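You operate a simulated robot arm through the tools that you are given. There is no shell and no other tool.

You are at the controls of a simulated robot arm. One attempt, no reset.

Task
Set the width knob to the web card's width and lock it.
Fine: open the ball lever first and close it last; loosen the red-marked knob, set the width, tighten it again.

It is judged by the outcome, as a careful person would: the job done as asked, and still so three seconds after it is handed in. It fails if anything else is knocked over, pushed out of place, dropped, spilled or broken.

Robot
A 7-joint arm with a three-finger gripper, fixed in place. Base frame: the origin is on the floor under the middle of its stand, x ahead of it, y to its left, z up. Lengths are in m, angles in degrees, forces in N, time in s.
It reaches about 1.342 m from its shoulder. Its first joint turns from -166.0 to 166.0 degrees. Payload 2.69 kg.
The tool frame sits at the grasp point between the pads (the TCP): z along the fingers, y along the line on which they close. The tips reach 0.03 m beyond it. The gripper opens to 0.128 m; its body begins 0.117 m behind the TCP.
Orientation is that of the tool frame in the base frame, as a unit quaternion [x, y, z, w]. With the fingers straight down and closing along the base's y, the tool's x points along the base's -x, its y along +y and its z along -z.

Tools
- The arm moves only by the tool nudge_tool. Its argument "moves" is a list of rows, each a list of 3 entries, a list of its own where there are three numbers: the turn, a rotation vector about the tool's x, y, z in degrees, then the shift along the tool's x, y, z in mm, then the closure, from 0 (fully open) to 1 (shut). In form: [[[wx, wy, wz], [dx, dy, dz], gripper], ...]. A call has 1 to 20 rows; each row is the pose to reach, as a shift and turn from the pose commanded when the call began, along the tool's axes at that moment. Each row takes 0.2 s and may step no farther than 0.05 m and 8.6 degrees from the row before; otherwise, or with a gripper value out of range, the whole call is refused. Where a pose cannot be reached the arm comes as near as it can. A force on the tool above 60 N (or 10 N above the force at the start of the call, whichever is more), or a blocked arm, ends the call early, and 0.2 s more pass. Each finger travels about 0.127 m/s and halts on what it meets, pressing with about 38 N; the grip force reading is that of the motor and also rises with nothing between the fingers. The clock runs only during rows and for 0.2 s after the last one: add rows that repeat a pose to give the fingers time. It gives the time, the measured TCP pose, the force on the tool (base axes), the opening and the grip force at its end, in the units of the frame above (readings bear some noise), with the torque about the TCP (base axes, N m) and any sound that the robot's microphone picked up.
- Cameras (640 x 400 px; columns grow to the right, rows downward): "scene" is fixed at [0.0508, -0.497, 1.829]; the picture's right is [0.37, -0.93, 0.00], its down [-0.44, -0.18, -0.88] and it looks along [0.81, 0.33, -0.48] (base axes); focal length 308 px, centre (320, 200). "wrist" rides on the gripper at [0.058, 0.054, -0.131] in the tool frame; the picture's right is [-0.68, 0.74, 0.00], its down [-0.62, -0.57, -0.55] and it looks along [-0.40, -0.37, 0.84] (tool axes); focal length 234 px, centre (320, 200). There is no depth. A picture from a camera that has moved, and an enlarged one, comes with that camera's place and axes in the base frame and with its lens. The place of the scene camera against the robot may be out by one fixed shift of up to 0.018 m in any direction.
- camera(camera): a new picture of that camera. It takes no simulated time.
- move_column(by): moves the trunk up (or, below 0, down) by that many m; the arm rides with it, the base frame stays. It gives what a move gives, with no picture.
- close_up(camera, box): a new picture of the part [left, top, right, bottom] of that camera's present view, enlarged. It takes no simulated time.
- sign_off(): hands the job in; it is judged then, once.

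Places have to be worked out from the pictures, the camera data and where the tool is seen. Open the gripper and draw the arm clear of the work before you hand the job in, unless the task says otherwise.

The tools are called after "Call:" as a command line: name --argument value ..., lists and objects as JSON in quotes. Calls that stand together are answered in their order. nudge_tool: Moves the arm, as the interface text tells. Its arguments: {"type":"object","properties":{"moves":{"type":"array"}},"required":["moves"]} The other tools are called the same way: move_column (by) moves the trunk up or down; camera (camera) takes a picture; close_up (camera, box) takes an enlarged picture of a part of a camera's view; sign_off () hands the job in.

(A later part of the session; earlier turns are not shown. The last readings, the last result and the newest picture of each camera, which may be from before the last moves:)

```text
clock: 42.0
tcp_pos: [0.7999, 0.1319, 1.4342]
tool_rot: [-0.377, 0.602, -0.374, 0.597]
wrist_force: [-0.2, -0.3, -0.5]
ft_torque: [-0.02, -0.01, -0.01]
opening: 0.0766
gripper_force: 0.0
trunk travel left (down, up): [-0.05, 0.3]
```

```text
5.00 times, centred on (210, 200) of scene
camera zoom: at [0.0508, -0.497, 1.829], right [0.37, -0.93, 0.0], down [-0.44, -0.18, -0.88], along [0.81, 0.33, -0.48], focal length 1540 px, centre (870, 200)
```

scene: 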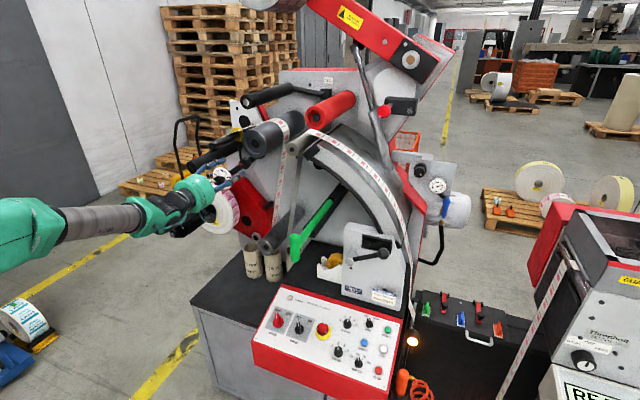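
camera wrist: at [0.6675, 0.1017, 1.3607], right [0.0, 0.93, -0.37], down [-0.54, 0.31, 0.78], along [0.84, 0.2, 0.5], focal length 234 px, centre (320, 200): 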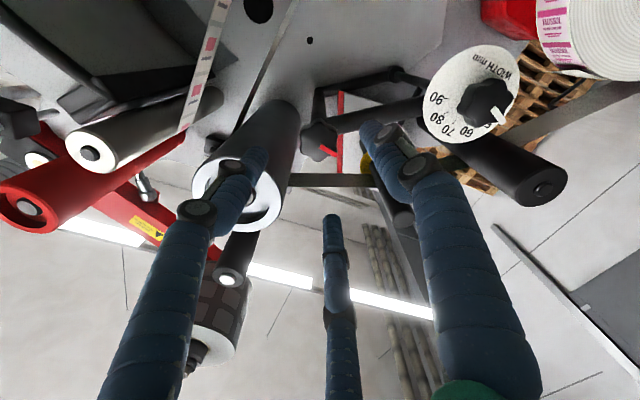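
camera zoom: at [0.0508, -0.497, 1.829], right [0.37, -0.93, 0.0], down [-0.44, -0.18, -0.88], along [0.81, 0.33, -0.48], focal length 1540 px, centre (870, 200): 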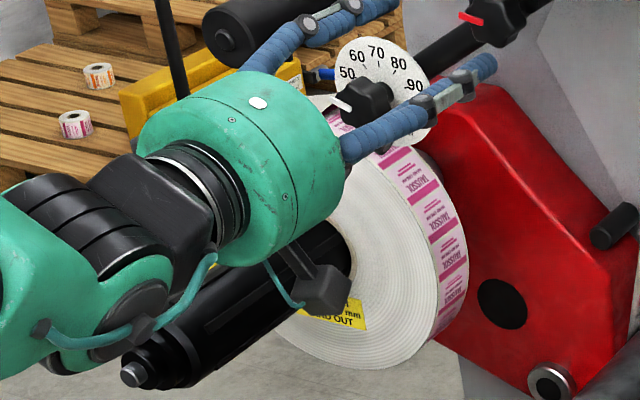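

Working it through, the label roll's front is at about x = 0.965, well behind the knob, and the black roller is about 11 cm away from the knob axis, so there is room for the fingers. I move the hand in front of the width knob at (0.78, 0.259, 1.344).

Call:
nudge_tool --moves '[[[0, 0, 0], [-15, 27, -20], 0.4], [[0, 0, 0], [-34, 62, -20], 0.4], [[0, 0, 0], [-55, 99, -20], 0.4], [[0, 0, 0], [-75, 136.5, -20], 0.4], [[0, 0, 0], [-75, 136.5, -20], 0.4]]'

Call:
camera --camera "wrist"

Call:
close_up --camera "scene" --box '[130, 120, 290, 240]'

```text
clock: 43.2
tcp_pos: [0.7776, 0.2594, 1.3428]
tool_rot: [-0.377, 0.602, -0.376, 0.595]
wrist_force: [1.1, 0.5, -0.7]
ft_torque: [0.01, -0.04, -0.05]
opening: 0.0768
gripper_force: 0.1
trunk travel left (down, up): [-0.05, 0.3]
```

```text
taken
camera wrist: at [0.6453, 0.2301, 1.269], right [0.0, 0.93, -0.37], down [-0.54, 0.31, 0.78], along [0.84, 0.2, 0.5], focal length 234 px, centre (320, 200)
```

wrist: 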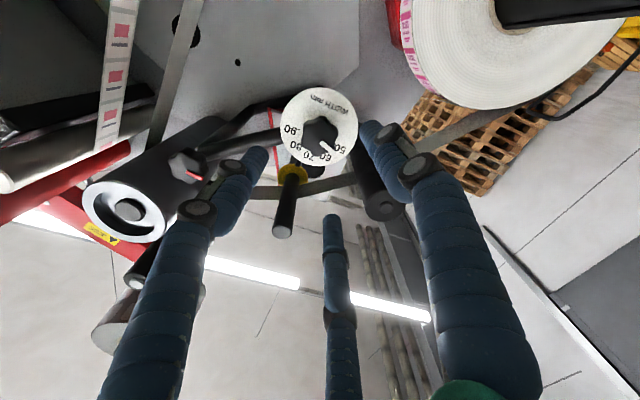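

```text
3.33 times, centred on (210, 180) of scene
camera zoom: at [0.0508, -0.497, 1.829], right [0.37, -0.93, 0.0], down [-0.44, -0.18, -0.88], along [0.81, 0.33, -0.48], focal length 1027 px, centre (687, 267)
```

zoom: 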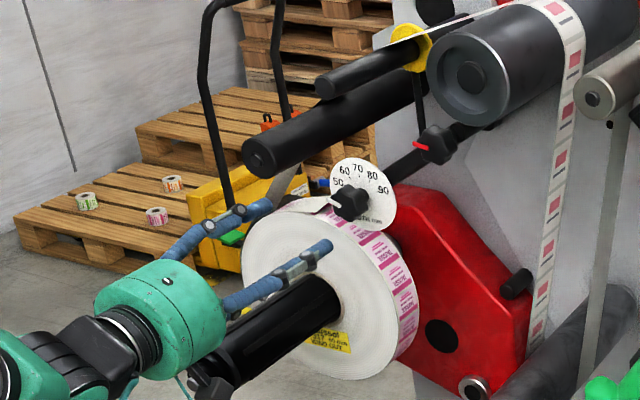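

The dial lies ahead between the fingers. I zoom in to refine the knob centre and the pointer angle.

Call:
close_up --camera "wrist" --box '[270, 80, 370, 180]'

Call:
close_up --camera "scene" --box '[200, 150, 250, 190]'

```text
4.00 times, centred on (320, 130) of wrist
camera zoom: at [0.6453, 0.2301, 1.269], right [0.0, 0.93, -0.37], down [-0.54, 0.31, 0.78], along [0.84, 0.2, 0.5], focal length 937 px, centre (320, 480)
```

zoom: 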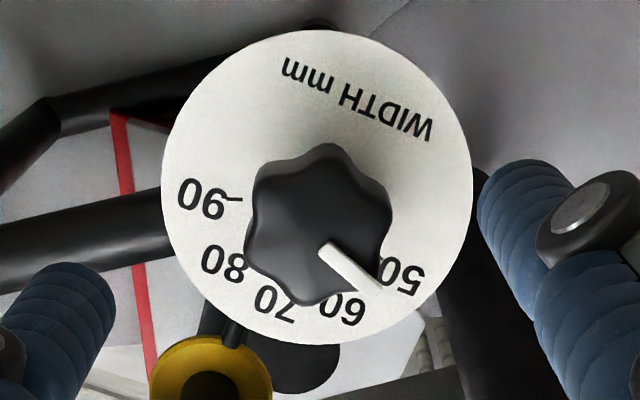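

```text
10.00 times, centred on (225, 170) of scene
camera zoom: at [0.0508, -0.497, 1.829], right [0.37, -0.93, 0.0], down [-0.44, -0.18, -0.88], along [0.81, 0.33, -0.48], focal length 3080 px, centre (1270, 500)
```

zoom: 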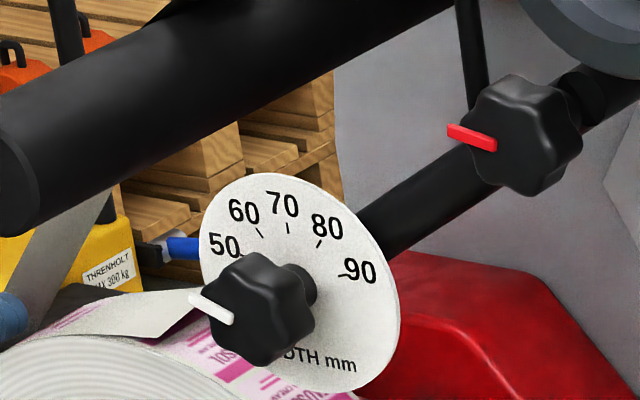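

The knob axis is at y = 0.258, z = 1.341 with its front face at x = 0.878; the pointer is at about -75 degrees and the 90 mark at about +63 degrees from the top. I advance onto the knob.

Call:
nudge_tool --moves '[[[0, 0, 0], [1.7, 0.2, 30], 0.4], [[0, 0, 0], [1.7, 0.2, 60], 0.42], [[0, 0, 0], [1.7, 0.2, 80], 0.42]]'

Call:
camera --camera "wrist"

Call:
close_up --camera "scene" --box '[180, 130, 280, 210]'

```text
clock: 44.0
tcp_pos: [0.8584, 0.2537, 1.3409]
tool_rot: [-0.377, 0.602, -0.375, 0.596]
wrist_force: [0.2, 0.3, 0.4]
ft_torque: [0.0, -0.02, 0.02]
opening: 0.074
gripper_force: 0.1
trunk travel left (down, up): [-0.05, 0.3]
```

```text
taken
camera wrist: at [0.7263, 0.2245, 1.2672], right [0.0, 0.93, -0.37], down [-0.54, 0.31, 0.78], along [0.84, 0.2, 0.5], focal length 234 px, centre (320, 200)
```

wrist: 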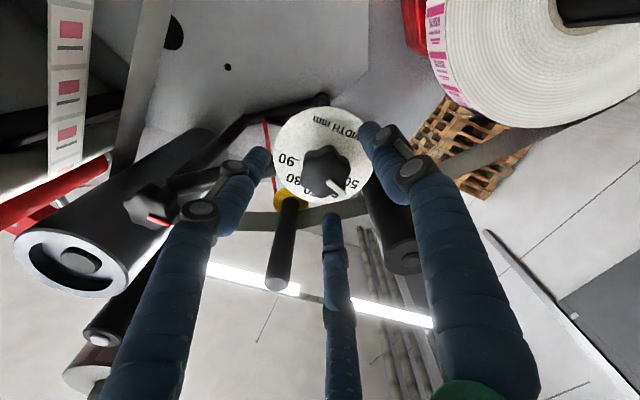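

```text
5.00 times, centred on (230, 170) of scene
camera zoom: at [0.0508, -0.497, 1.829], right [0.37, -0.93, 0.0], down [-0.44, -0.18, -0.88], along [0.81, 0.33, -0.48], focal length 1540 px, centre (770, 350)
```

zoom: 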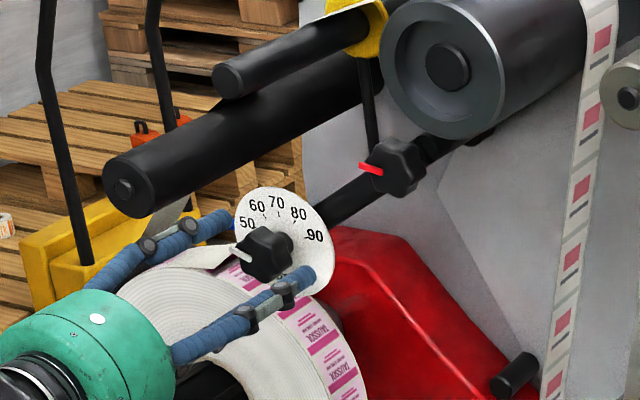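

I zoom on the knob from here to check centring before the last centimetres.

Call:
close_up --camera "wrist" --box '[250, 100, 400, 220]'

```text
3.33 times, centred on (325, 160) of wrist
camera zoom: at [0.7263, 0.2245, 1.2672], right [0.0, 0.93, -0.37], down [-0.54, 0.31, 0.78], along [0.84, 0.2, 0.5], focal length 781 px, centre (303, 333)
```

zoom: 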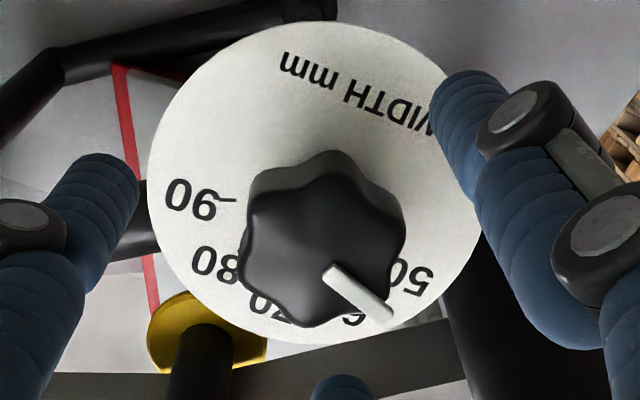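

The axis is at (0.257, 1.3395), 3 mm off the tool line. I correct that, advance 18 mm and close on the knob.

Call:
nudge_tool --moves '[[[0, 0, 0], [-2.3, 2.2, 8], 0.42], [[0, 0, 0], [-2.3, 2.2, 18], 0.42], [[0, 0, 0], [-2.3, 2.2, 18], 0.55], [[0, 0, 0], [-2.3, 2.2, 18], 0.65], [[0, 0, 0], [-2.3, 2.2, 18], 0.78], [[0, 0, 0], [-2.3, 2.2, 18], 0.78]]'

Call:
camera --camera "wrist"

Call:
close_up --camera "scene" --box '[195, 145, 265, 195]'

```text
clock: 45.4
tcp_pos: [0.8756, 0.2599, 1.345]
tool_rot: [-0.377, 0.6, -0.375, 0.597]
wrist_force: [10.1, 16.1, 16.6]
ft_torque: [0.45, -0.47, 0.64]
opening: 0.0407
gripper_force: 45.1
trunk travel left (down, up): [-0.05, 0.3]
```

```text
taken
camera wrist: at [0.7446, 0.2301, 1.2708], right [0.0, 0.93, -0.37], down [-0.54, 0.31, 0.78], along [0.84, 0.2, 0.51], focal length 234 px, centre (320, 200)
```

wrist: 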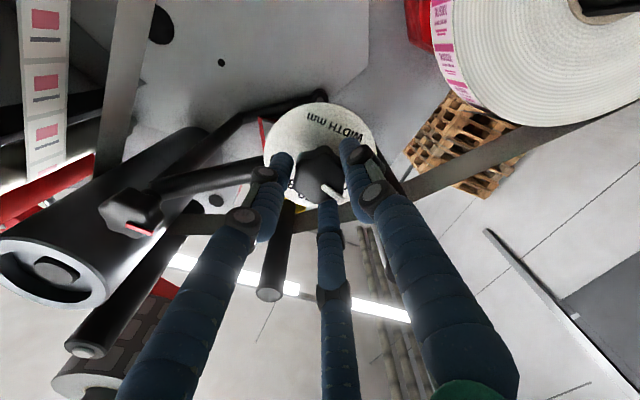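

```text
8.00 times, centred on (230, 170) of scene
camera zoom: at [0.0508, -0.497, 1.829], right [0.37, -0.93, 0.0], down [-0.44, -0.18, -0.88], along [0.81, 0.33, -0.48], focal length 2464 px, centre (1040, 440)
```

zoom: 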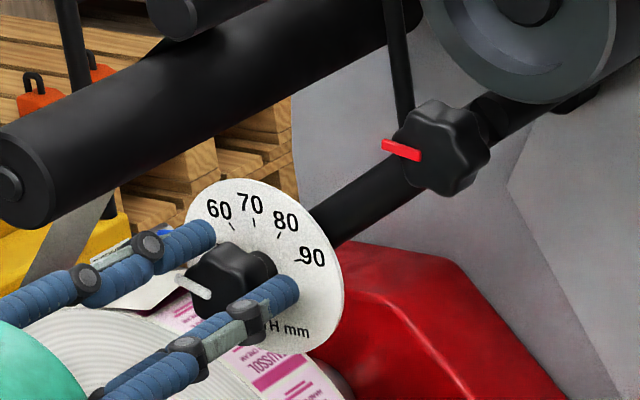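

The knob is gripped, with some side load, which I relieve by shifting 2-3 mm while starting to turn clockwise by 16 degrees.

Call:
nudge_tool --moves '[[[0, 0, 4], [-3.1, -1.8, 0], 0.78], [[0, 0, 8], [-3.1, -1.8, 0], 0.78], [[0, 0, 12], [-3.1, -1.8, 0], 0.78], [[0, 0, 16], [-3.1, -1.8, 0], 0.78]]'

Call:
close_up --camera "wrist" --box '[240, 90, 400, 220]'

Call:
close_up --camera "scene" --box '[195, 145, 265, 195]'

```text
clock: 46.4
tcp_pos: [0.8766, 0.2595, 1.3452]
tool_rot: [-0.289, 0.648, -0.288, 0.643]
wrist_force: [7.8, -1.5, 12.4]
ft_torque: [0.0, -0.3, 0.11]
opening: 0.0401
gripper_force: 44.9
trunk travel left (down, up): [-0.05, 0.3]
```

```text
3.08 times, centred on (320, 155) of wrist
camera zoom: at [0.7442, 0.2522, 1.2661], right [0.0, 1.0, -0.1], down [-0.54, 0.08, 0.84], along [0.84, 0.05, 0.54], focal length 720 px, centre (320, 338)
```

zoom: 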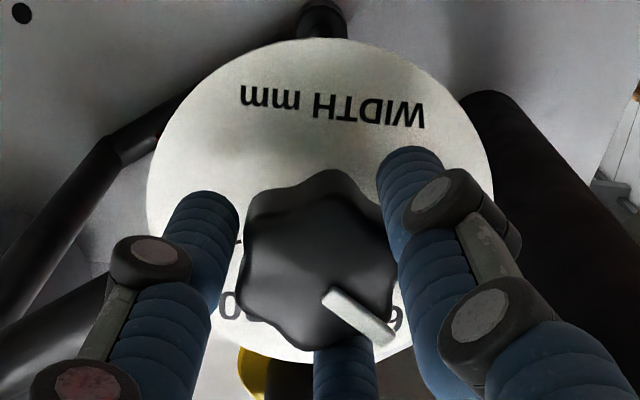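

```text
8.00 times, centred on (230, 170) of scene
camera zoom: at [0.0508, -0.497, 1.829], right [0.37, -0.93, 0.0], down [-0.44, -0.18, -0.88], along [0.81, 0.33, -0.48], focal length 2464 px, centre (1040, 440)
```

zoom: 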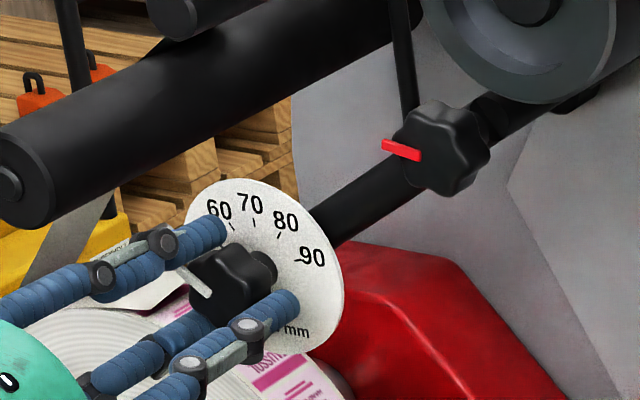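

The pointer follows the hand with low force. I continue clockwise another 80 degrees.

Call:
nudge_tool --moves '[[[0, 0, 8], [0, 0, 0], 0.78], [[0, 0, 16], [0, 0, 0], 0.78], [[0, 0, 24], [0, 0, 0], 0.78], [[0, 0, 32], [0, 0, 0], 0.78], [[0, 0, 40], [0, 0, 0], 0.78], [[0, 0, 48], [0, 0, 0], 0.78], [[0, 0, 56], [0, 0, 0], 0.78], [[0, 0, 64], [0, 0, 0], 0.78], [[0, 0, 72], [0, 0, 0], 0.78], [[0, 0, 80], [0, 0, 0], 0.78]]'

Call:
close_up --camera "wrist" --box '[240, 90, 400, 220]'

Call:
close_up --camera "scene" --box '[195, 145, 265, 195]'

```text
clock: 48.6
tcp_pos: [0.8758, 0.2599, 1.345]
tool_rot: [0.196, 0.682, 0.195, 0.677]
wrist_force: [9.4, -12.9, 15.6]
ft_torque: [-0.01, -0.39, -0.23]
opening: 0.0406
gripper_force: 45.0
trunk travel left (down, up): [-0.05, 0.3]
```

```text
3.08 times, centred on (320, 155) of wrist
camera zoom: at [0.7448, 0.3366, 1.3239], right [0.01, 0.27, 0.96], down [-0.55, -0.8, 0.23], along [0.84, -0.53, 0.14], focal length 720 px, centre (320, 338)
```

zoom: 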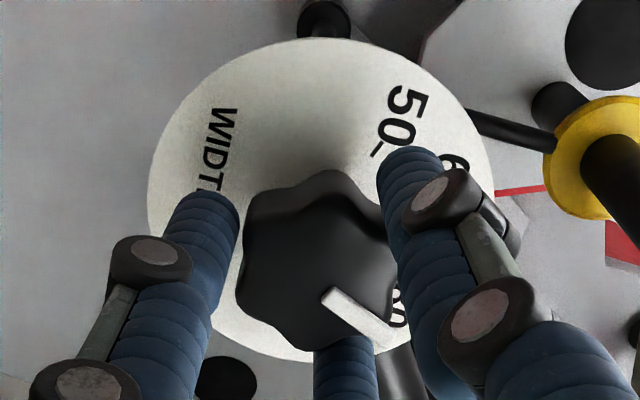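

```text
8.00 times, centred on (230, 170) of scene
camera zoom: at [0.0508, -0.497, 1.829], right [0.37, -0.93, 0.0], down [-0.44, -0.18, -0.88], along [0.81, 0.33, -0.48], focal length 2464 px, centre (1040, 440)
```

zoom: 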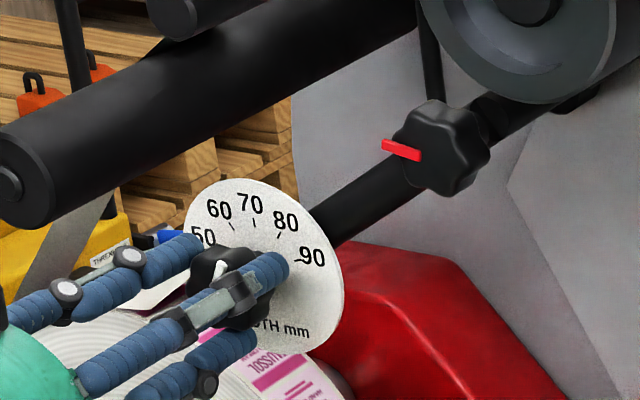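

The guide rod is moving along the bar as the knob turns. The pointer should be at about 76, so I turn another 36 degrees and then measure carefully.

Call:
nudge_tool --moves '[[[0, 0, 8], [0, 0, 0], 0.78], [[0, 0, 16], [0, 0, 0], 0.78], [[0, 0, 24], [0, 0, 0], 0.78], [[0, 0, 32], [0, 0, 0], 0.78], [[0, 0, 36], [0, 0, 0], 0.78]]'

Call:
close_up --camera "wrist" --box '[240, 90, 400, 220]'

Call:
close_up --camera "scene" --box '[195, 145, 265, 195]'

```text
clock: 49.8
tcp_pos: [0.8766, 0.2593, 1.3446]
tool_rot: [0.397, 0.588, 0.394, 0.584]
wrist_force: [11.7, -12.5, 18.7]
ft_torque: [0.02, -0.57, -0.13]
opening: 0.0406
gripper_force: 45.1
trunk travel left (down, up): [-0.05, 0.3]
```

```text
3.08 times, centred on (320, 155) of wrist
camera zoom: at [0.745, 0.3344, 1.3728], right [0.01, -0.35, 0.94], down [-0.55, -0.78, -0.29], along [0.83, -0.52, -0.2], focal length 720 px, centre (320, 338)
```

zoom: 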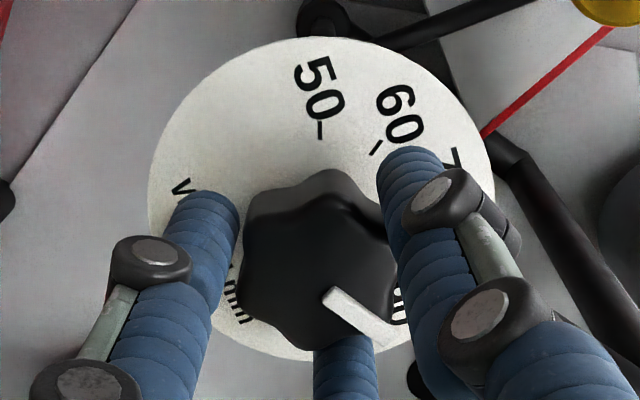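

```text
8.00 times, centred on (230, 170) of scene
camera zoom: at [0.0508, -0.497, 1.829], right [0.37, -0.93, 0.0], down [-0.44, -0.18, -0.88], along [0.81, 0.33, -0.48], focal length 2464 px, centre (1040, 440)
```

zoom: 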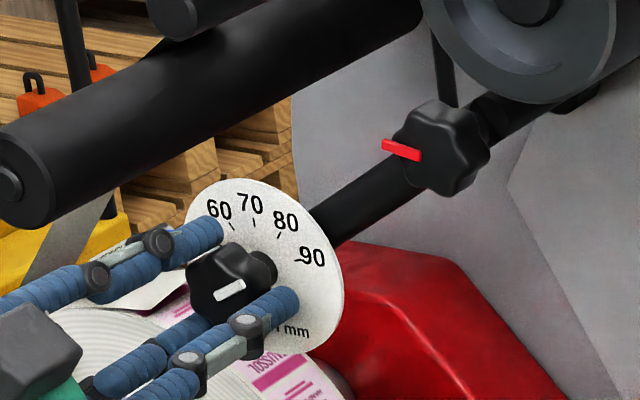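

No slip so far and the pointer is now near 57-63 degrees, close to the 90 mark. I release and back off to view the dial clearly.

Call:
nudge_tool --moves '[[[0, 0, 0], [0, 0, 0], 0.6], [[0, 0, 0], [0, 0, 0], 0.42], [[0, 0, 0], [0, 0, -20], 0.42], [[0, 0, 0], [0, 0, -50], 0.4], [[0, 0, 0], [0, 0, -90], 0.4], [[0, 0, 0], [0, 0, -110], 0.2]]'

Call:
camera --camera "wrist"

Call:
close_up --camera "scene" --box '[200, 150, 250, 190]'

```text
clock: 51.2
tcp_pos: [0.7665, 0.2605, 1.3474]
tool_rot: [0.396, 0.59, 0.392, 0.585]
wrist_force: [-0.2, -0.8, -0.1]
ft_torque: [-0.03, 0.03, -0.01]
opening: 0.1025
gripper_force: 0.1
trunk travel left (down, up): [-0.05, 0.3]
```

```text
taken
camera wrist: at [0.6358, 0.3357, 1.3746], right [0.01, -0.35, 0.94], down [-0.55, -0.78, -0.29], along [0.83, -0.52, -0.2], focal length 234 px, centre (320, 200)
```

wrist: 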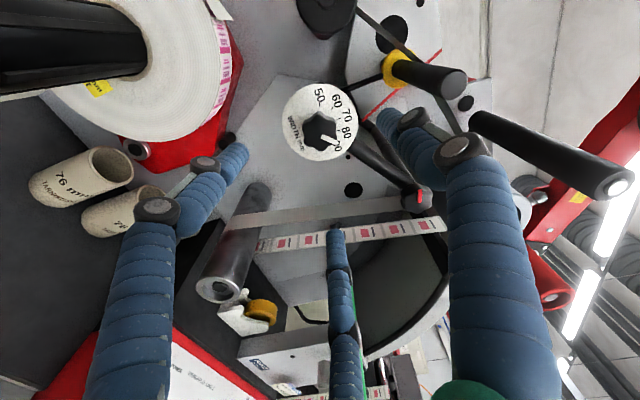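

```text
10.00 times, centred on (225, 170) of scene
camera zoom: at [0.0508, -0.497, 1.829], right [0.37, -0.93, 0.0], down [-0.44, -0.18, -0.88], along [0.81, 0.33, -0.48], focal length 3080 px, centre (1270, 500)
```

zoom: 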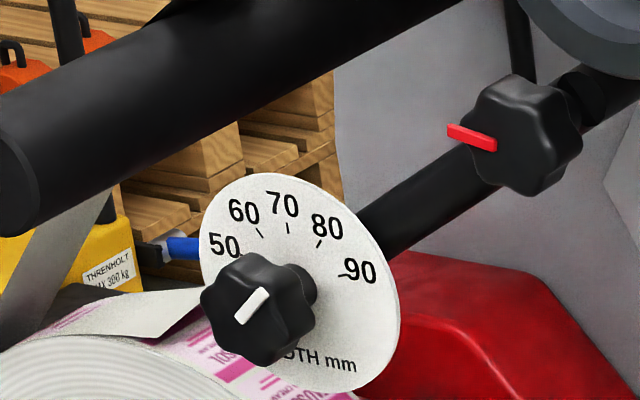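

On release the pointer seems to have shifted back a little; I zoom the wrist view to measure pointer and ticks together.

Call:
close_up --camera "wrist" --box '[270, 70, 370, 170]'

```text
4.00 times, centred on (320, 120) of wrist
camera zoom: at [0.6358, 0.3357, 1.3746], right [0.01, -0.35, 0.94], down [-0.55, -0.78, -0.29], along [0.83, -0.52, -0.2], focal length 937 px, centre (320, 520)
```

zoom: 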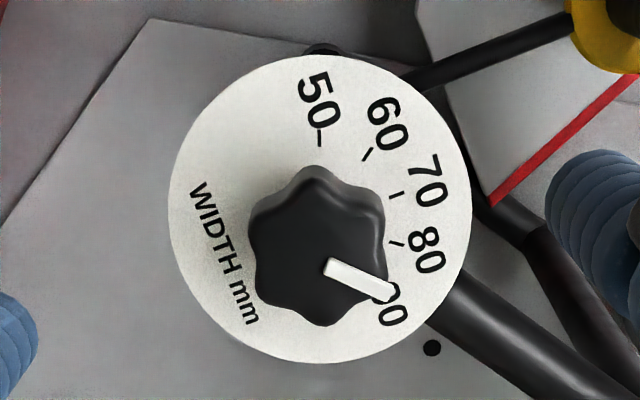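

The pointer now sits at about 84 (it moved back some 19 degrees when I let go), with the 90 mark at about +66 degrees. I roll the hand back by the same 19 degrees so the fingers seat in the same valleys, and go back onto the knob, better centred.

Call:
nudge_tool --moves '[[[-0.2, -0.1, -7], [0, -1, 0], 0.42], [[-0.4, -0.2, -14], [0, -2, 0], 0.42], [[-0.5, -0.25, -19], [0, -2.2, 20], 0.42], [[-0.5, -0.25, -19], [0, -2.2, 55], 0.42], [[-0.5, -0.25, -19], [0, -2.2, 85], 0.42], [[-0.5, -0.25, -19], [0, -2.2, 100], 0.42], [[-0.5, -0.25, -19], [0, -2.2, 113], 0.42]]'

Call:
close_up --camera "wrist" --box '[220, 80, 420, 230]'

Call:
close_up --camera "scene" --box '[195, 145, 265, 195]'

```text
clock: 52.8
tcp_pos: [0.8803, 0.26, 1.3412]
tool_rot: [0.293, 0.643, 0.291, 0.645]
wrist_force: [-0.6, 0.7, 0.2]
ft_torque: [0.0, -0.02, 0.01]
opening: 0.0741
gripper_force: 0.1
trunk travel left (down, up): [-0.05, 0.3]
```

```text
2.67 times, centred on (320, 155) of wrist
camera zoom: at [0.7485, 0.3388, 1.3418], right [0.0, -0.02, 1.0], down [-0.55, -0.84, -0.02], along [0.84, -0.55, -0.01], focal length 624 px, centre (320, 320)
```

zoom: 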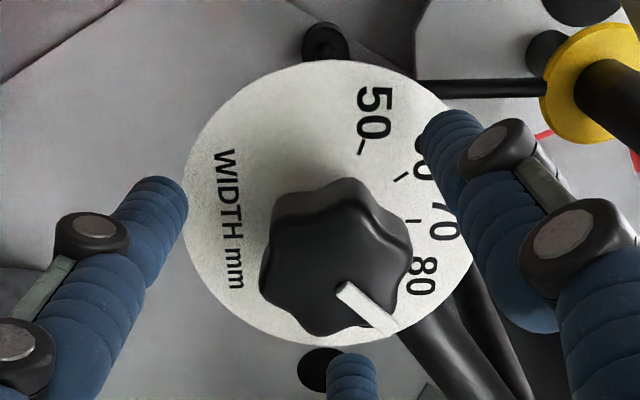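

```text
8.00 times, centred on (230, 170) of scene
camera zoom: at [0.0508, -0.497, 1.829], right [0.37, -0.93, 0.0], down [-0.44, -0.18, -0.88], along [0.81, 0.33, -0.48], focal length 2464 px, centre (1040, 440)
```

zoom: 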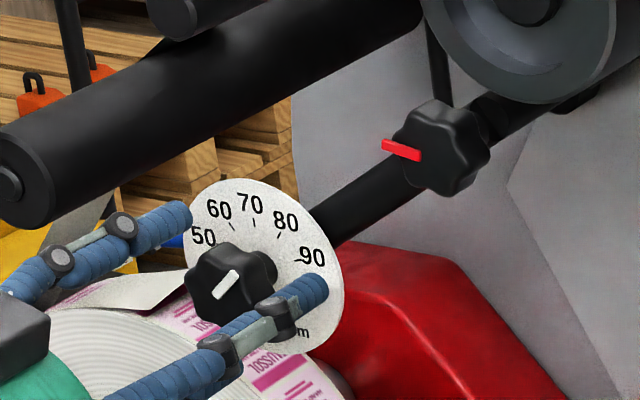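

The knob axis is 4 mm higher than the tool line, so I raise by 4 mm and close.

Call:
nudge_tool --moves '[[[0, 0, 0], [-2.6, 3, 0], 0.42], [[0, 0, 0], [-2.6, 3, 0], 0.55], [[0, 0, 0], [-2.6, 3, 0], 0.62], [[0, 0, 0], [-2.6, 3, 0], 0.68], [[0, 0, 0], [-2.6, 3, 0], 0.72], [[0, 0, 0], [-2.6, 3, 0], 0.72]]'

Call:
close_up --camera "wrist" --box '[220, 80, 420, 230]'

Call:
close_up --camera "scene" --box '[200, 150, 250, 190]'

```text
clock: 54.2
tcp_pos: [0.8784, 0.2606, 1.3455]
tool_rot: [0.293, 0.644, 0.291, 0.644]
wrist_force: [1.0, -1.0, 0.2]
ft_torque: [-0.01, 0.0, -0.03]
opening: 0.0417
gripper_force: 4.5
trunk travel left (down, up): [-0.05, 0.3]
```

```text
2.67 times, centred on (320, 155) of wrist
camera zoom: at [0.748, 0.3392, 1.3458], right [0.0, -0.02, 1.0], down [-0.55, -0.84, -0.02], along [0.84, -0.55, -0.01], focal length 624 px, centre (320, 320)
```

zoom: 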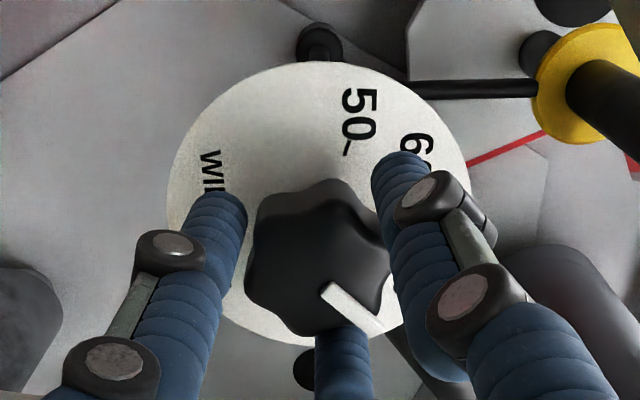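

```text
10.00 times, centred on (225, 170) of scene
camera zoom: at [0.0508, -0.497, 1.829], right [0.37, -0.93, 0.0], down [-0.44, -0.18, -0.88], along [0.81, 0.33, -0.48], focal length 3080 px, centre (1270, 500)
```

zoom: 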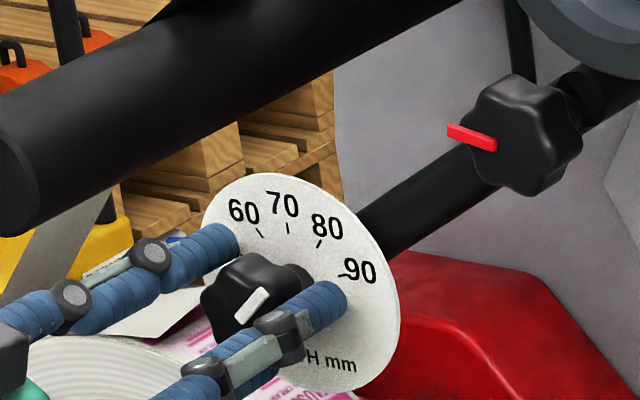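

The fingers now hold the knob lightly with no side load. I turn it clockwise by 20 degrees with this light grip.

Call:
nudge_tool --moves '[[[0, 0, 0], [0, 0, 0], 0.74], [[0, 0, 5], [0, 0, 0], 0.74], [[0, 0, 10], [0, 0, 0], 0.74], [[0, 0, 15], [0, 0, 0], 0.74], [[0, 0, 20], [0, 0, 0], 0.74]]'

Call:
close_up --camera "wrist" --box '[220, 80, 420, 230]'

Call:
close_up --camera "scene" --box '[200, 150, 250, 190]'

```text
clock: 55.4
tcp_pos: [0.8783, 0.2591, 1.3443]
tool_rot: [0.399, 0.584, 0.399, 0.584]
wrist_force: [1.3, 2.1, -1.2]
ft_torque: [0.01, 0.07, -0.04]
opening: 0.0406
gripper_force: 45.3
trunk travel left (down, up): [-0.05, 0.3]
```

```text
2.67 times, centred on (320, 155) of wrist
camera zoom: at [0.7478, 0.3336, 1.3728], right [0.0, -0.36, 0.93], down [-0.55, -0.78, -0.31], along [0.84, -0.51, -0.2], focal length 624 px, centre (320, 320)
```

zoom: 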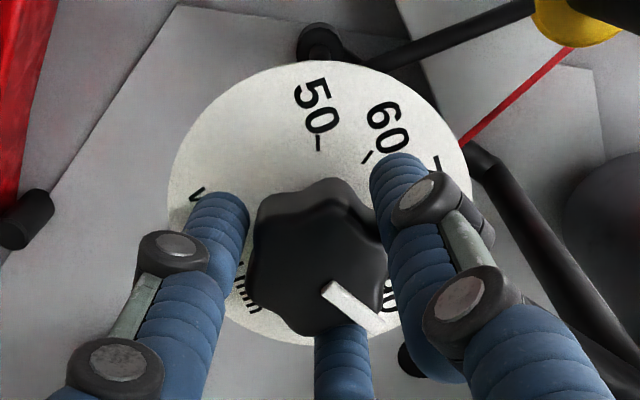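

```text
10.00 times, centred on (225, 170) of scene
camera zoom: at [0.0508, -0.497, 1.829], right [0.37, -0.93, 0.0], down [-0.44, -0.18, -0.88], along [0.81, 0.33, -0.48], focal length 3080 px, centre (1270, 500)
```

zoom: 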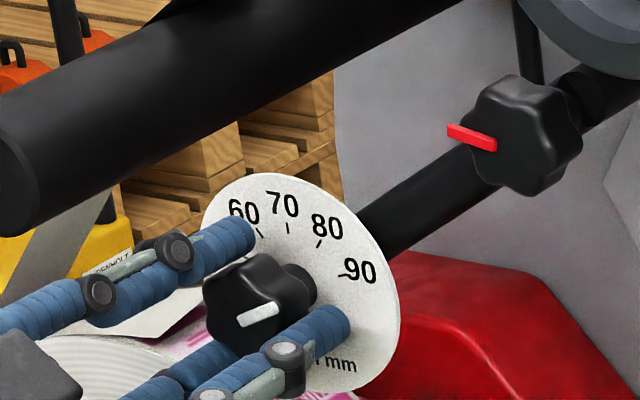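

Fitting the tick positions gives 35 degrees per 10 mm, so 90 lies at +70 degrees; the pointer is now at about 61 degrees. I turn 8 degrees more and then ease the grip off slowly.

Call:
nudge_tool --moves '[[[0, 0, 4], [0, 0, 0], 0.74], [[0, 0, 8], [0, 0, 0], 0.74], [[0, 0, 8], [0, 0, 0], 0.72], [[0, 0, 8], [0, 0, 0], 0.71], [[0, 0, 8], [0, 0, 0], 0.7], [[0, 0, 8], [0, 0, 0], 0.69], [[0, 0, 8], [0, 0, 0], 0.68], [[0, 0, 8], [0, 0, 0], 0.67], [[0, 0, 8], [0, 0, 0], 0.66], [[0, 0, 8], [0, 0, 0], 0.65], [[0, 0, 8], [0, 0, 0], 0.63]]'

Call:
close_up --camera "wrist" --box '[220, 80, 420, 230]'

Call:
close_up --camera "scene" --box '[200, 150, 250, 190]'

```text
clock: 57.8
tcp_pos: [0.8795, 0.2603, 1.3458]
tool_rot: [0.439, 0.553, 0.439, 0.555]
wrist_force: [0.4, -0.2, 0.6]
ft_torque: [0.05, 0.0, 0.01]
opening: 0.0475
gripper_force: 0.0
trunk travel left (down, up): [-0.05, 0.3]
```

```text
2.67 times, centred on (320, 155) of wrist
camera zoom: at [0.7481, 0.328, 1.3837], right [0.0, -0.49, 0.87], down [-0.55, -0.73, -0.41], along [0.84, -0.48, -0.27], focal length 624 px, centre (320, 320)
```

zoom: 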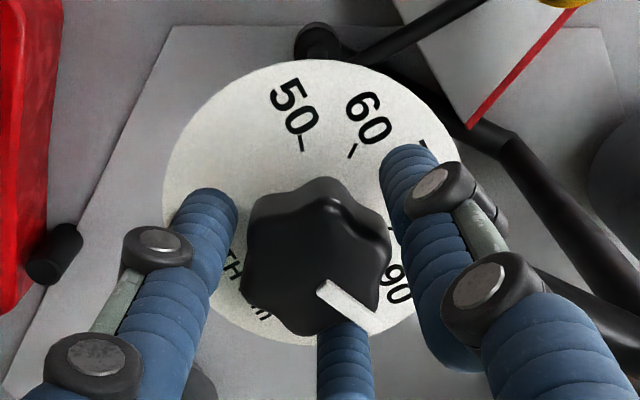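

```text
10.00 times, centred on (225, 170) of scene
camera zoom: at [0.0508, -0.497, 1.829], right [0.37, -0.93, 0.0], down [-0.44, -0.18, -0.88], along [0.81, 0.33, -0.48], focal length 3080 px, centre (1270, 500)
```

zoom: 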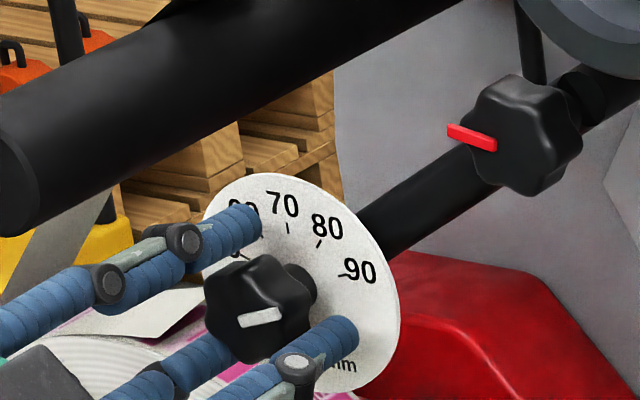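

The pointer stayed put on release and reads close to 89-90. I back off and measure it in a clear view.

Call:
nudge_tool --moves '[[[0, 0, 0], [0, 0, 0], 0.55], [[0, 0, 0], [0, 0, 0], 0.42], [[0, 0, 0], [0, 0, -20], 0.42], [[0, 0, 0], [0, 0, -55], 0.42], [[0, 0, 0], [0, 0, -95], 0.42], [[0, 0, 0], [0, 0, -110], 0.2]]'

Call:
close_up --camera "wrist" --box '[270, 70, 370, 170]'

Call:
close_up --camera "scene" --box '[205, 155, 245, 185]'

```text
clock: 59.2
tcp_pos: [0.7665, 0.2604, 1.345]
tool_rot: [0.438, 0.554, 0.44, 0.555]
wrist_force: [-1.4, -0.9, 0.8]
ft_torque: [0.04, 0.02, -0.01]
opening: 0.1025
gripper_force: 0.1
trunk travel left (down, up): [-0.05, 0.3]
```

```text
4.00 times, centred on (320, 120) of wrist
camera zoom: at [0.636, 0.3292, 1.3834], right [0.0, -0.49, 0.87], down [-0.55, -0.73, -0.41], along [0.84, -0.48, -0.27], focal length 937 px, centre (320, 520)
```

zoom: 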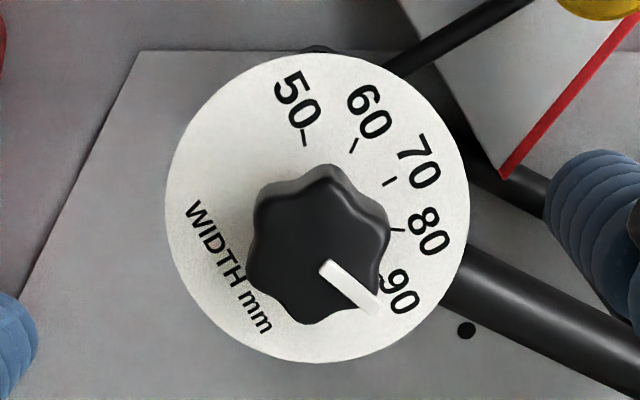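

```text
13.33 times, centred on (225, 170) of scene
camera zoom: at [0.0508, -0.497, 1.829], right [0.37, -0.93, 0.0], down [-0.44, -0.18, -0.88], along [0.81, 0.33, -0.48], focal length 4107 px, centre (1587, 600)
```

zoom: 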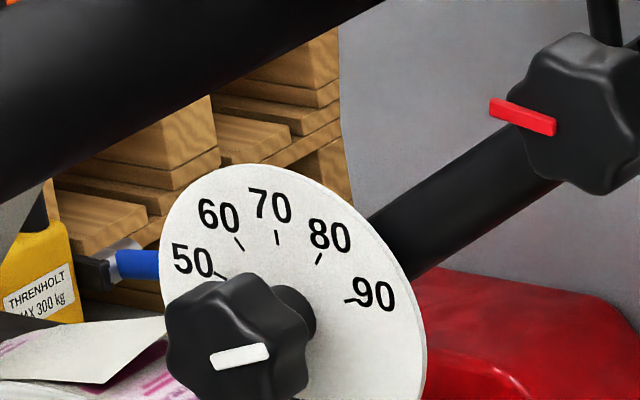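

The pointer measures about 71-72 degrees against the 90 mark at 70. For a parallax-free reading I move the hand so that the camera is exactly on the dial's axis.

Call:
nudge_tool --moves '[[[0, 0, 0], [-20, -18.5, 0], 0.2], [[0, 0, 0], [-40, -37, 0], 0.2], [[0, 0, 0], [-59.5, -55.4, 0], 0.2], [[0, 0, 0], [-59.5, -55.4, 0], 0.2]]'

Call:
close_up --camera "wrist" --box '[270, 0, 370, 90]'

```text
clock: 60.2
tcp_pos: [0.7661, 0.188, 1.3036]
tool_rot: [0.439, 0.554, 0.439, 0.555]
wrist_force: [-0.1, -0.4, 0.9]
ft_torque: [-0.02, 0.02, 0.0]
opening: 0.1027
gripper_force: 0.1
trunk travel left (down, up): [-0.05, 0.3]
```

```text
4.44 times, centred on (320, 45) of wrist
camera zoom: at [0.636, 0.2577, 1.341], right [0.0, -0.49, 0.87], down [-0.55, -0.73, -0.41], along [0.84, -0.48, -0.27], focal length 1041 px, centre (320, 889)
```

zoom: 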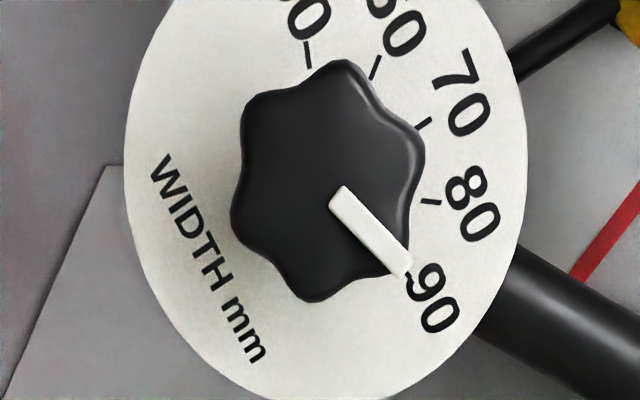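

On-axis the pointer's tip falls right at the 90 mark. I zoom more to judge the last degree or two.

Call:
close_up --camera "wrist" --box '[315, 20, 355, 80]'

Call:
close_up --camera "wrist" --box '[285, 0, 365, 100]'

```text
6.67 times, centred on (335, 50) of wrist
camera zoom: at [0.636, 0.2577, 1.341], right [0.0, -0.49, 0.87], down [-0.55, -0.73, -0.41], along [0.84, -0.48, -0.27], focal length 1561 px, centre (220, 1200)
```

zoom: 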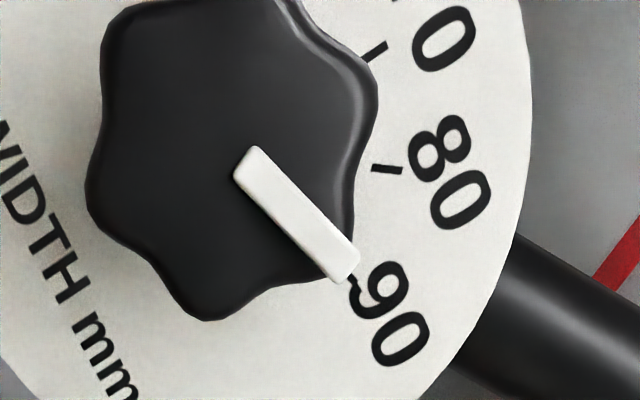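

```text
4.00 times, centred on (325, 50) of wrist
camera zoom: at [0.636, 0.2577, 1.341], right [0.0, -0.49, 0.87], down [-0.55, -0.73, -0.41], along [0.84, -0.48, -0.27], focal length 937 px, centre (300, 800)
```

zoom: 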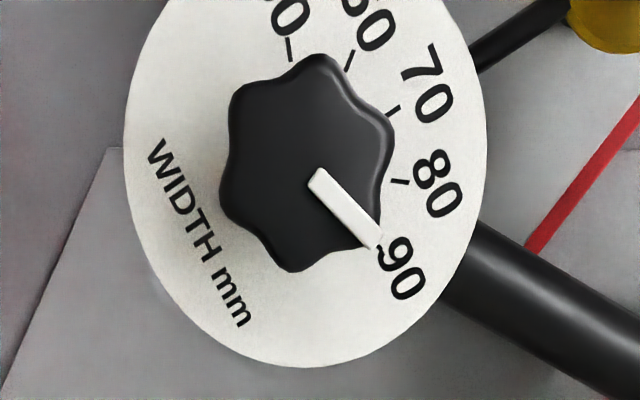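

The pointer lies on the 90 mark within about a degree. Now I go back to the red-marked knob, rolling the hand by -110 degrees so I can turn it clockwise with room.

Call:
nudge_tool --moves '[[[0, 0, -8], [-6, 8, 2], 0.3], [[0, 0, -16], [-12, 16, 4], 0.4], [[0, 0, -24], [-19, 25, 6], 0.42], [[0, 0, -32], [-25, 33, 8], 0.42], [[0, 0, -40], [-31, 41, 10], 0.42], [[0, 0, -48], [-37, 49, 12], 0.42], [[0, 0, -56], [-43, 58, 14], 0.42], [[0, 0, -64], [-49, 66, 16], 0.42], [[0, 0, -72], [-56, 74, 18], 0.42], [[0, 0, -80], [-62, 82, 20], 0.42], [[0, 0, -88], [-68, 91, 22], 0.42], [[0, 0, -96], [-74, 99, 24], 0.42], [[0, 0, -104], [-80, 107, 24], 0.42], [[0, 0, -110], [-86.6, 115.3, 24], 0.42], [[0, 0, -110], [-86.6, 115.3, 24], 0.42]]'

Call:
camera --camera "wrist"

Call:
close_up --camera "scene" --box '[190, 130, 290, 200]'

```text
clock: 63.4
tcp_pos: [0.7916, 0.1323, 1.4374]
tool_rot: [-0.202, 0.677, -0.204, 0.678]
wrist_force: [-0.5, 0.5, 0.8]
ft_torque: [-0.01, -0.02, 0.03]
opening: 0.074
gripper_force: 0.1
trunk travel left (down, up): [-0.05, 0.3]
```

```text
taken
camera wrist: at [0.6614, 0.1443, 1.3581], right [0.0, 0.99, 0.16], down [-0.55, -0.13, 0.82], along [0.84, -0.09, 0.54], focal length 234 px, centre (320, 200)
```

wrist: 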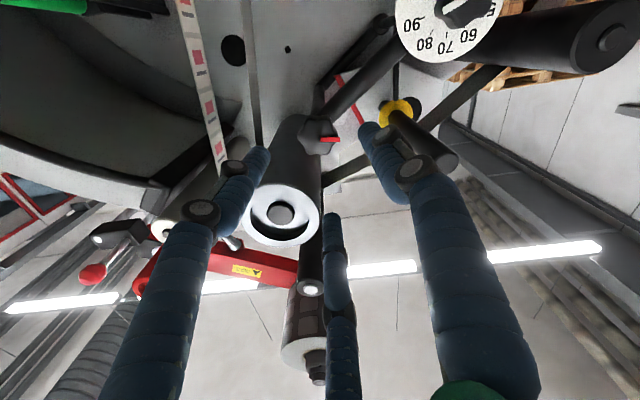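

```text
5.71 times, centred on (240, 165) of scene
camera zoom: at [0.0508, -0.497, 1.829], right [0.37, -0.93, 0.0], down [-0.44, -0.18, -0.88], along [0.81, 0.33, -0.48], focal length 1760 px, centre (777, 400)
```

zoom: 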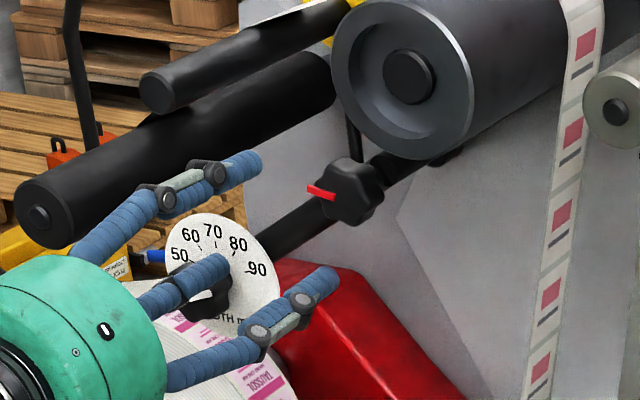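

I check the red-marked knob's centring in the wrist view before moving in.

Call:
close_up --camera "wrist" --box '[270, 90, 370, 180]'

```text
4.44 times, centred on (320, 135) of wrist
camera zoom: at [0.6614, 0.1443, 1.3581], right [0.0, 0.99, 0.16], down [-0.55, -0.13, 0.82], along [0.84, -0.09, 0.54], focal length 1041 px, centre (320, 489)
```

zoom: 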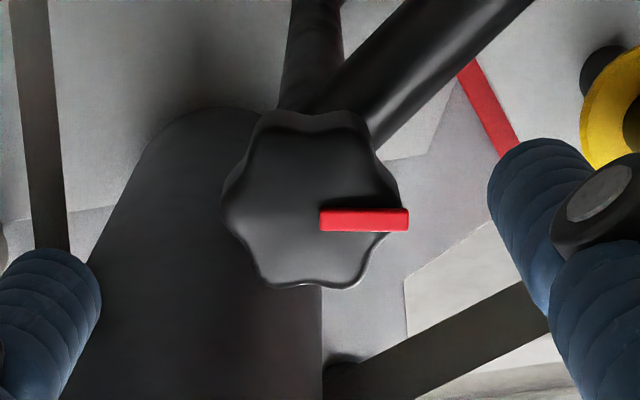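

The knob axis is about 2 mm off the tool line, which I correct while advancing; then I close lightly.

Call:
nudge_tool --moves '[[[0, 0, 0], [2.2, -0.7, 30], 0.42], [[0, 0, 0], [2.2, -0.7, 60], 0.42], [[0, 0, 0], [2.2, -0.7, 85], 0.42], [[0, 0, 0], [2.2, -0.7, 97.5], 0.42], [[0, 0, 0], [2.2, -0.7, 97.5], 0.55], [[0, 0, 0], [2.2, -0.7, 97.5], 0.62], [[0, 0, 0], [2.2, -0.7, 97.5], 0.68], [[0, 0, 0], [2.2, -0.7, 97.5], 0.72], [[0, 0, 0], [2.2, -0.7, 97.5], 0.72]]'

Call:
close_up --camera "wrist" --box '[220, 80, 420, 230]'

Call:
close_up --camera "scene" --box '[210, 130, 280, 180]'

```text
clock: 65.4
tcp_pos: [0.8922, 0.1317, 1.4356]
tool_rot: [-0.201, 0.678, -0.202, 0.678]
wrist_force: [0.2, -10.0, -4.7]
ft_torque: [-0.06, 0.04, -0.24]
opening: 0.0432
gripper_force: 5.4
trunk travel left (down, up): [-0.05, 0.3]
```

```text
2.67 times, centred on (320, 155) of wrist
camera zoom: at [0.7607, 0.1442, 1.3562], right [0.0, 0.99, 0.16], down [-0.55, -0.14, 0.82], along [0.84, -0.09, 0.54], focal length 624 px, centre (320, 320)
```

zoom: 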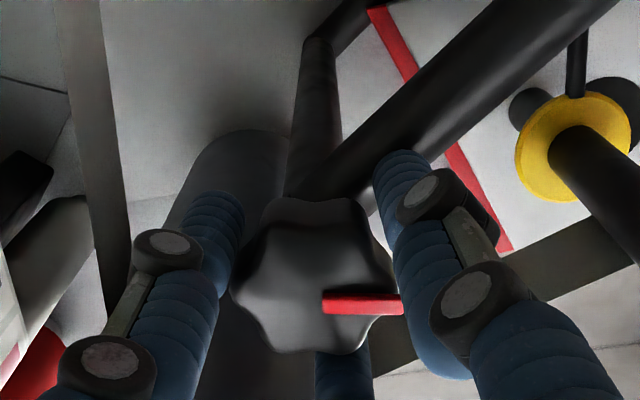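

```text
8.00 times, centred on (245, 155) of scene
camera zoom: at [0.0508, -0.497, 1.829], right [0.37, -0.93, 0.0], down [-0.44, -0.18, -0.88], along [0.81, 0.33, -0.48], focal length 2464 px, centre (920, 560)
```

zoom: 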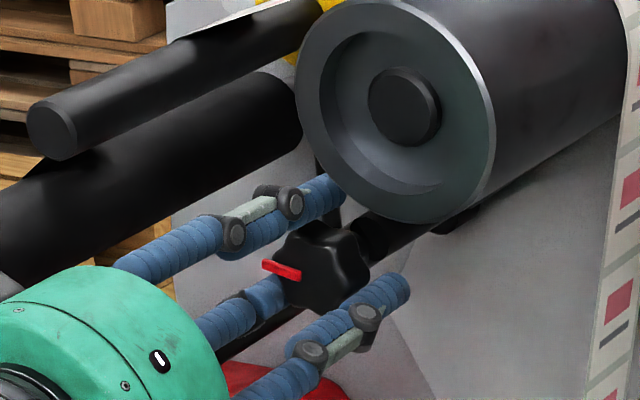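

The fingers lightly hold the knob. I tighten the grip and turn clockwise 40 degrees first.

Call:
nudge_tool --moves '[[[0, 0, 0], [0.5, -0.8, 0], 0.76], [[0, 0, 0], [0.5, -0.8, 0], 0.78], [[0, 0, 8], [0.5, -0.8, 0], 0.78], [[0, 0, 16], [0.5, -0.8, 0], 0.78], [[0, 0, 24], [0.5, -0.8, 0], 0.78], [[0, 0, 32], [0.5, -0.8, 0], 0.78], [[0, 0, 40], [0.5, -0.8, 0], 0.78]]'

Call:
close_up --camera "wrist" --box '[220, 80, 420, 230]'

Call:
close_up --camera "scene" --box '[195, 140, 275, 195]'

```text
clock: 67.0
tcp_pos: [0.8925, 0.1298, 1.4355]
tool_rot: [0.043, 0.706, 0.042, 0.706]
wrist_force: [16.6, 3.9, -3.6]
ft_torque: [-0.02, 0.24, 0.3]
opening: 0.0396
gripper_force: 45.2
trunk travel left (down, up): [-0.05, 0.3]
```

```text
2.67 times, centred on (320, 155) of wrist
camera zoom: at [0.7604, 0.19, 1.3825], right [0.0, 0.65, 0.76], down [-0.55, -0.64, 0.54], along [0.84, -0.42, 0.36], focal length 624 px, centre (320, 320)
```

zoom: 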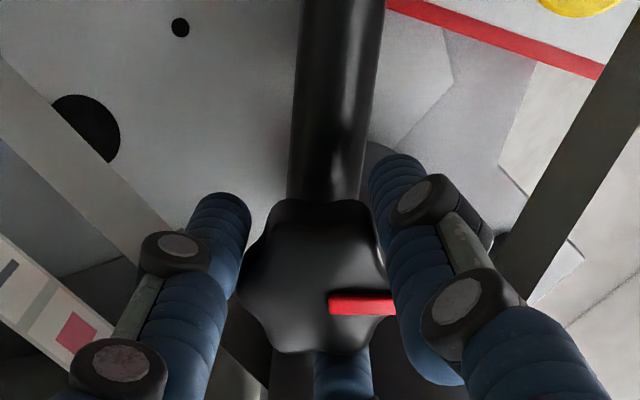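

```text
7.27 times, centred on (235, 168) of scene
camera zoom: at [0.0508, -0.497, 1.829], right [0.37, -0.93, 0.0], down [-0.44, -0.18, -0.88], along [0.81, 0.33, -0.48], focal length 2240 px, centre (938, 436)
```

zoom: 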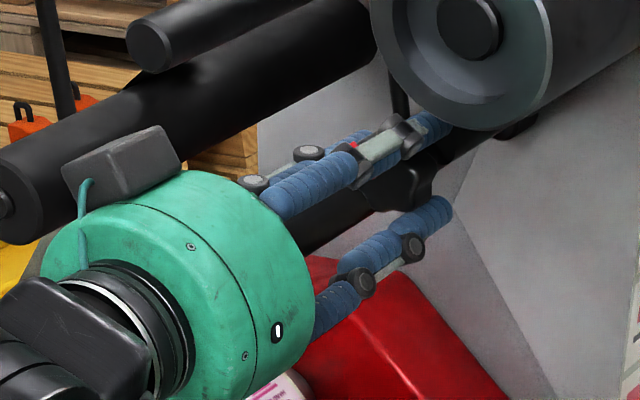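

It turns without slipping. I continue 32 degrees and look for resistance.

Call:
nudge_tool --moves '[[[0, 0, 8], [0, 0, 0], 0.78], [[0, 0, 16], [0, 0, 0], 0.78], [[0, 0, 24], [0, 0, 0], 0.78], [[0, 0, 32], [0, 0, 0], 0.78]]'

Call:
close_up --camera "wrist" --box '[220, 80, 420, 230]'

Call:
close_up --camera "scene" --box '[210, 130, 280, 180]'

```text
clock: 68.0
tcp_pos: [0.8913, 0.1293, 1.4354]
tool_rot: [0.235, 0.667, 0.235, 0.667]
wrist_force: [16.4, 7.2, -2.2]
ft_torque: [0.06, -0.01, 0.3]
opening: 0.0397
gripper_force: 45.1
trunk travel left (down, up): [-0.05, 0.3]
```

```text
2.67 times, centred on (320, 155) of wrist
camera zoom: at [0.7605, 0.2082, 1.4221], right [0.0, 0.15, 0.99], down [-0.55, -0.83, 0.12], along [0.84, -0.54, 0.08], focal length 624 px, centre (320, 320)
```

zoom: 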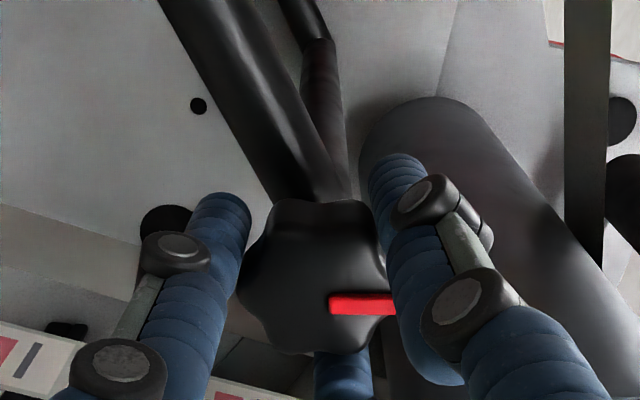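

```text
8.00 times, centred on (245, 155) of scene
camera zoom: at [0.0508, -0.497, 1.829], right [0.37, -0.93, 0.0], down [-0.44, -0.18, -0.88], along [0.81, 0.33, -0.48], focal length 2464 px, centre (920, 560)
```

zoom: 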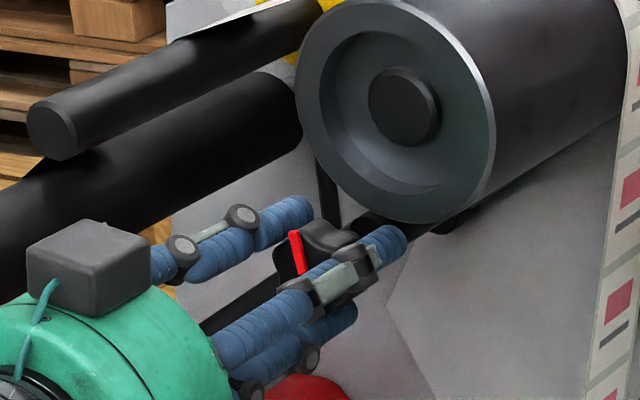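

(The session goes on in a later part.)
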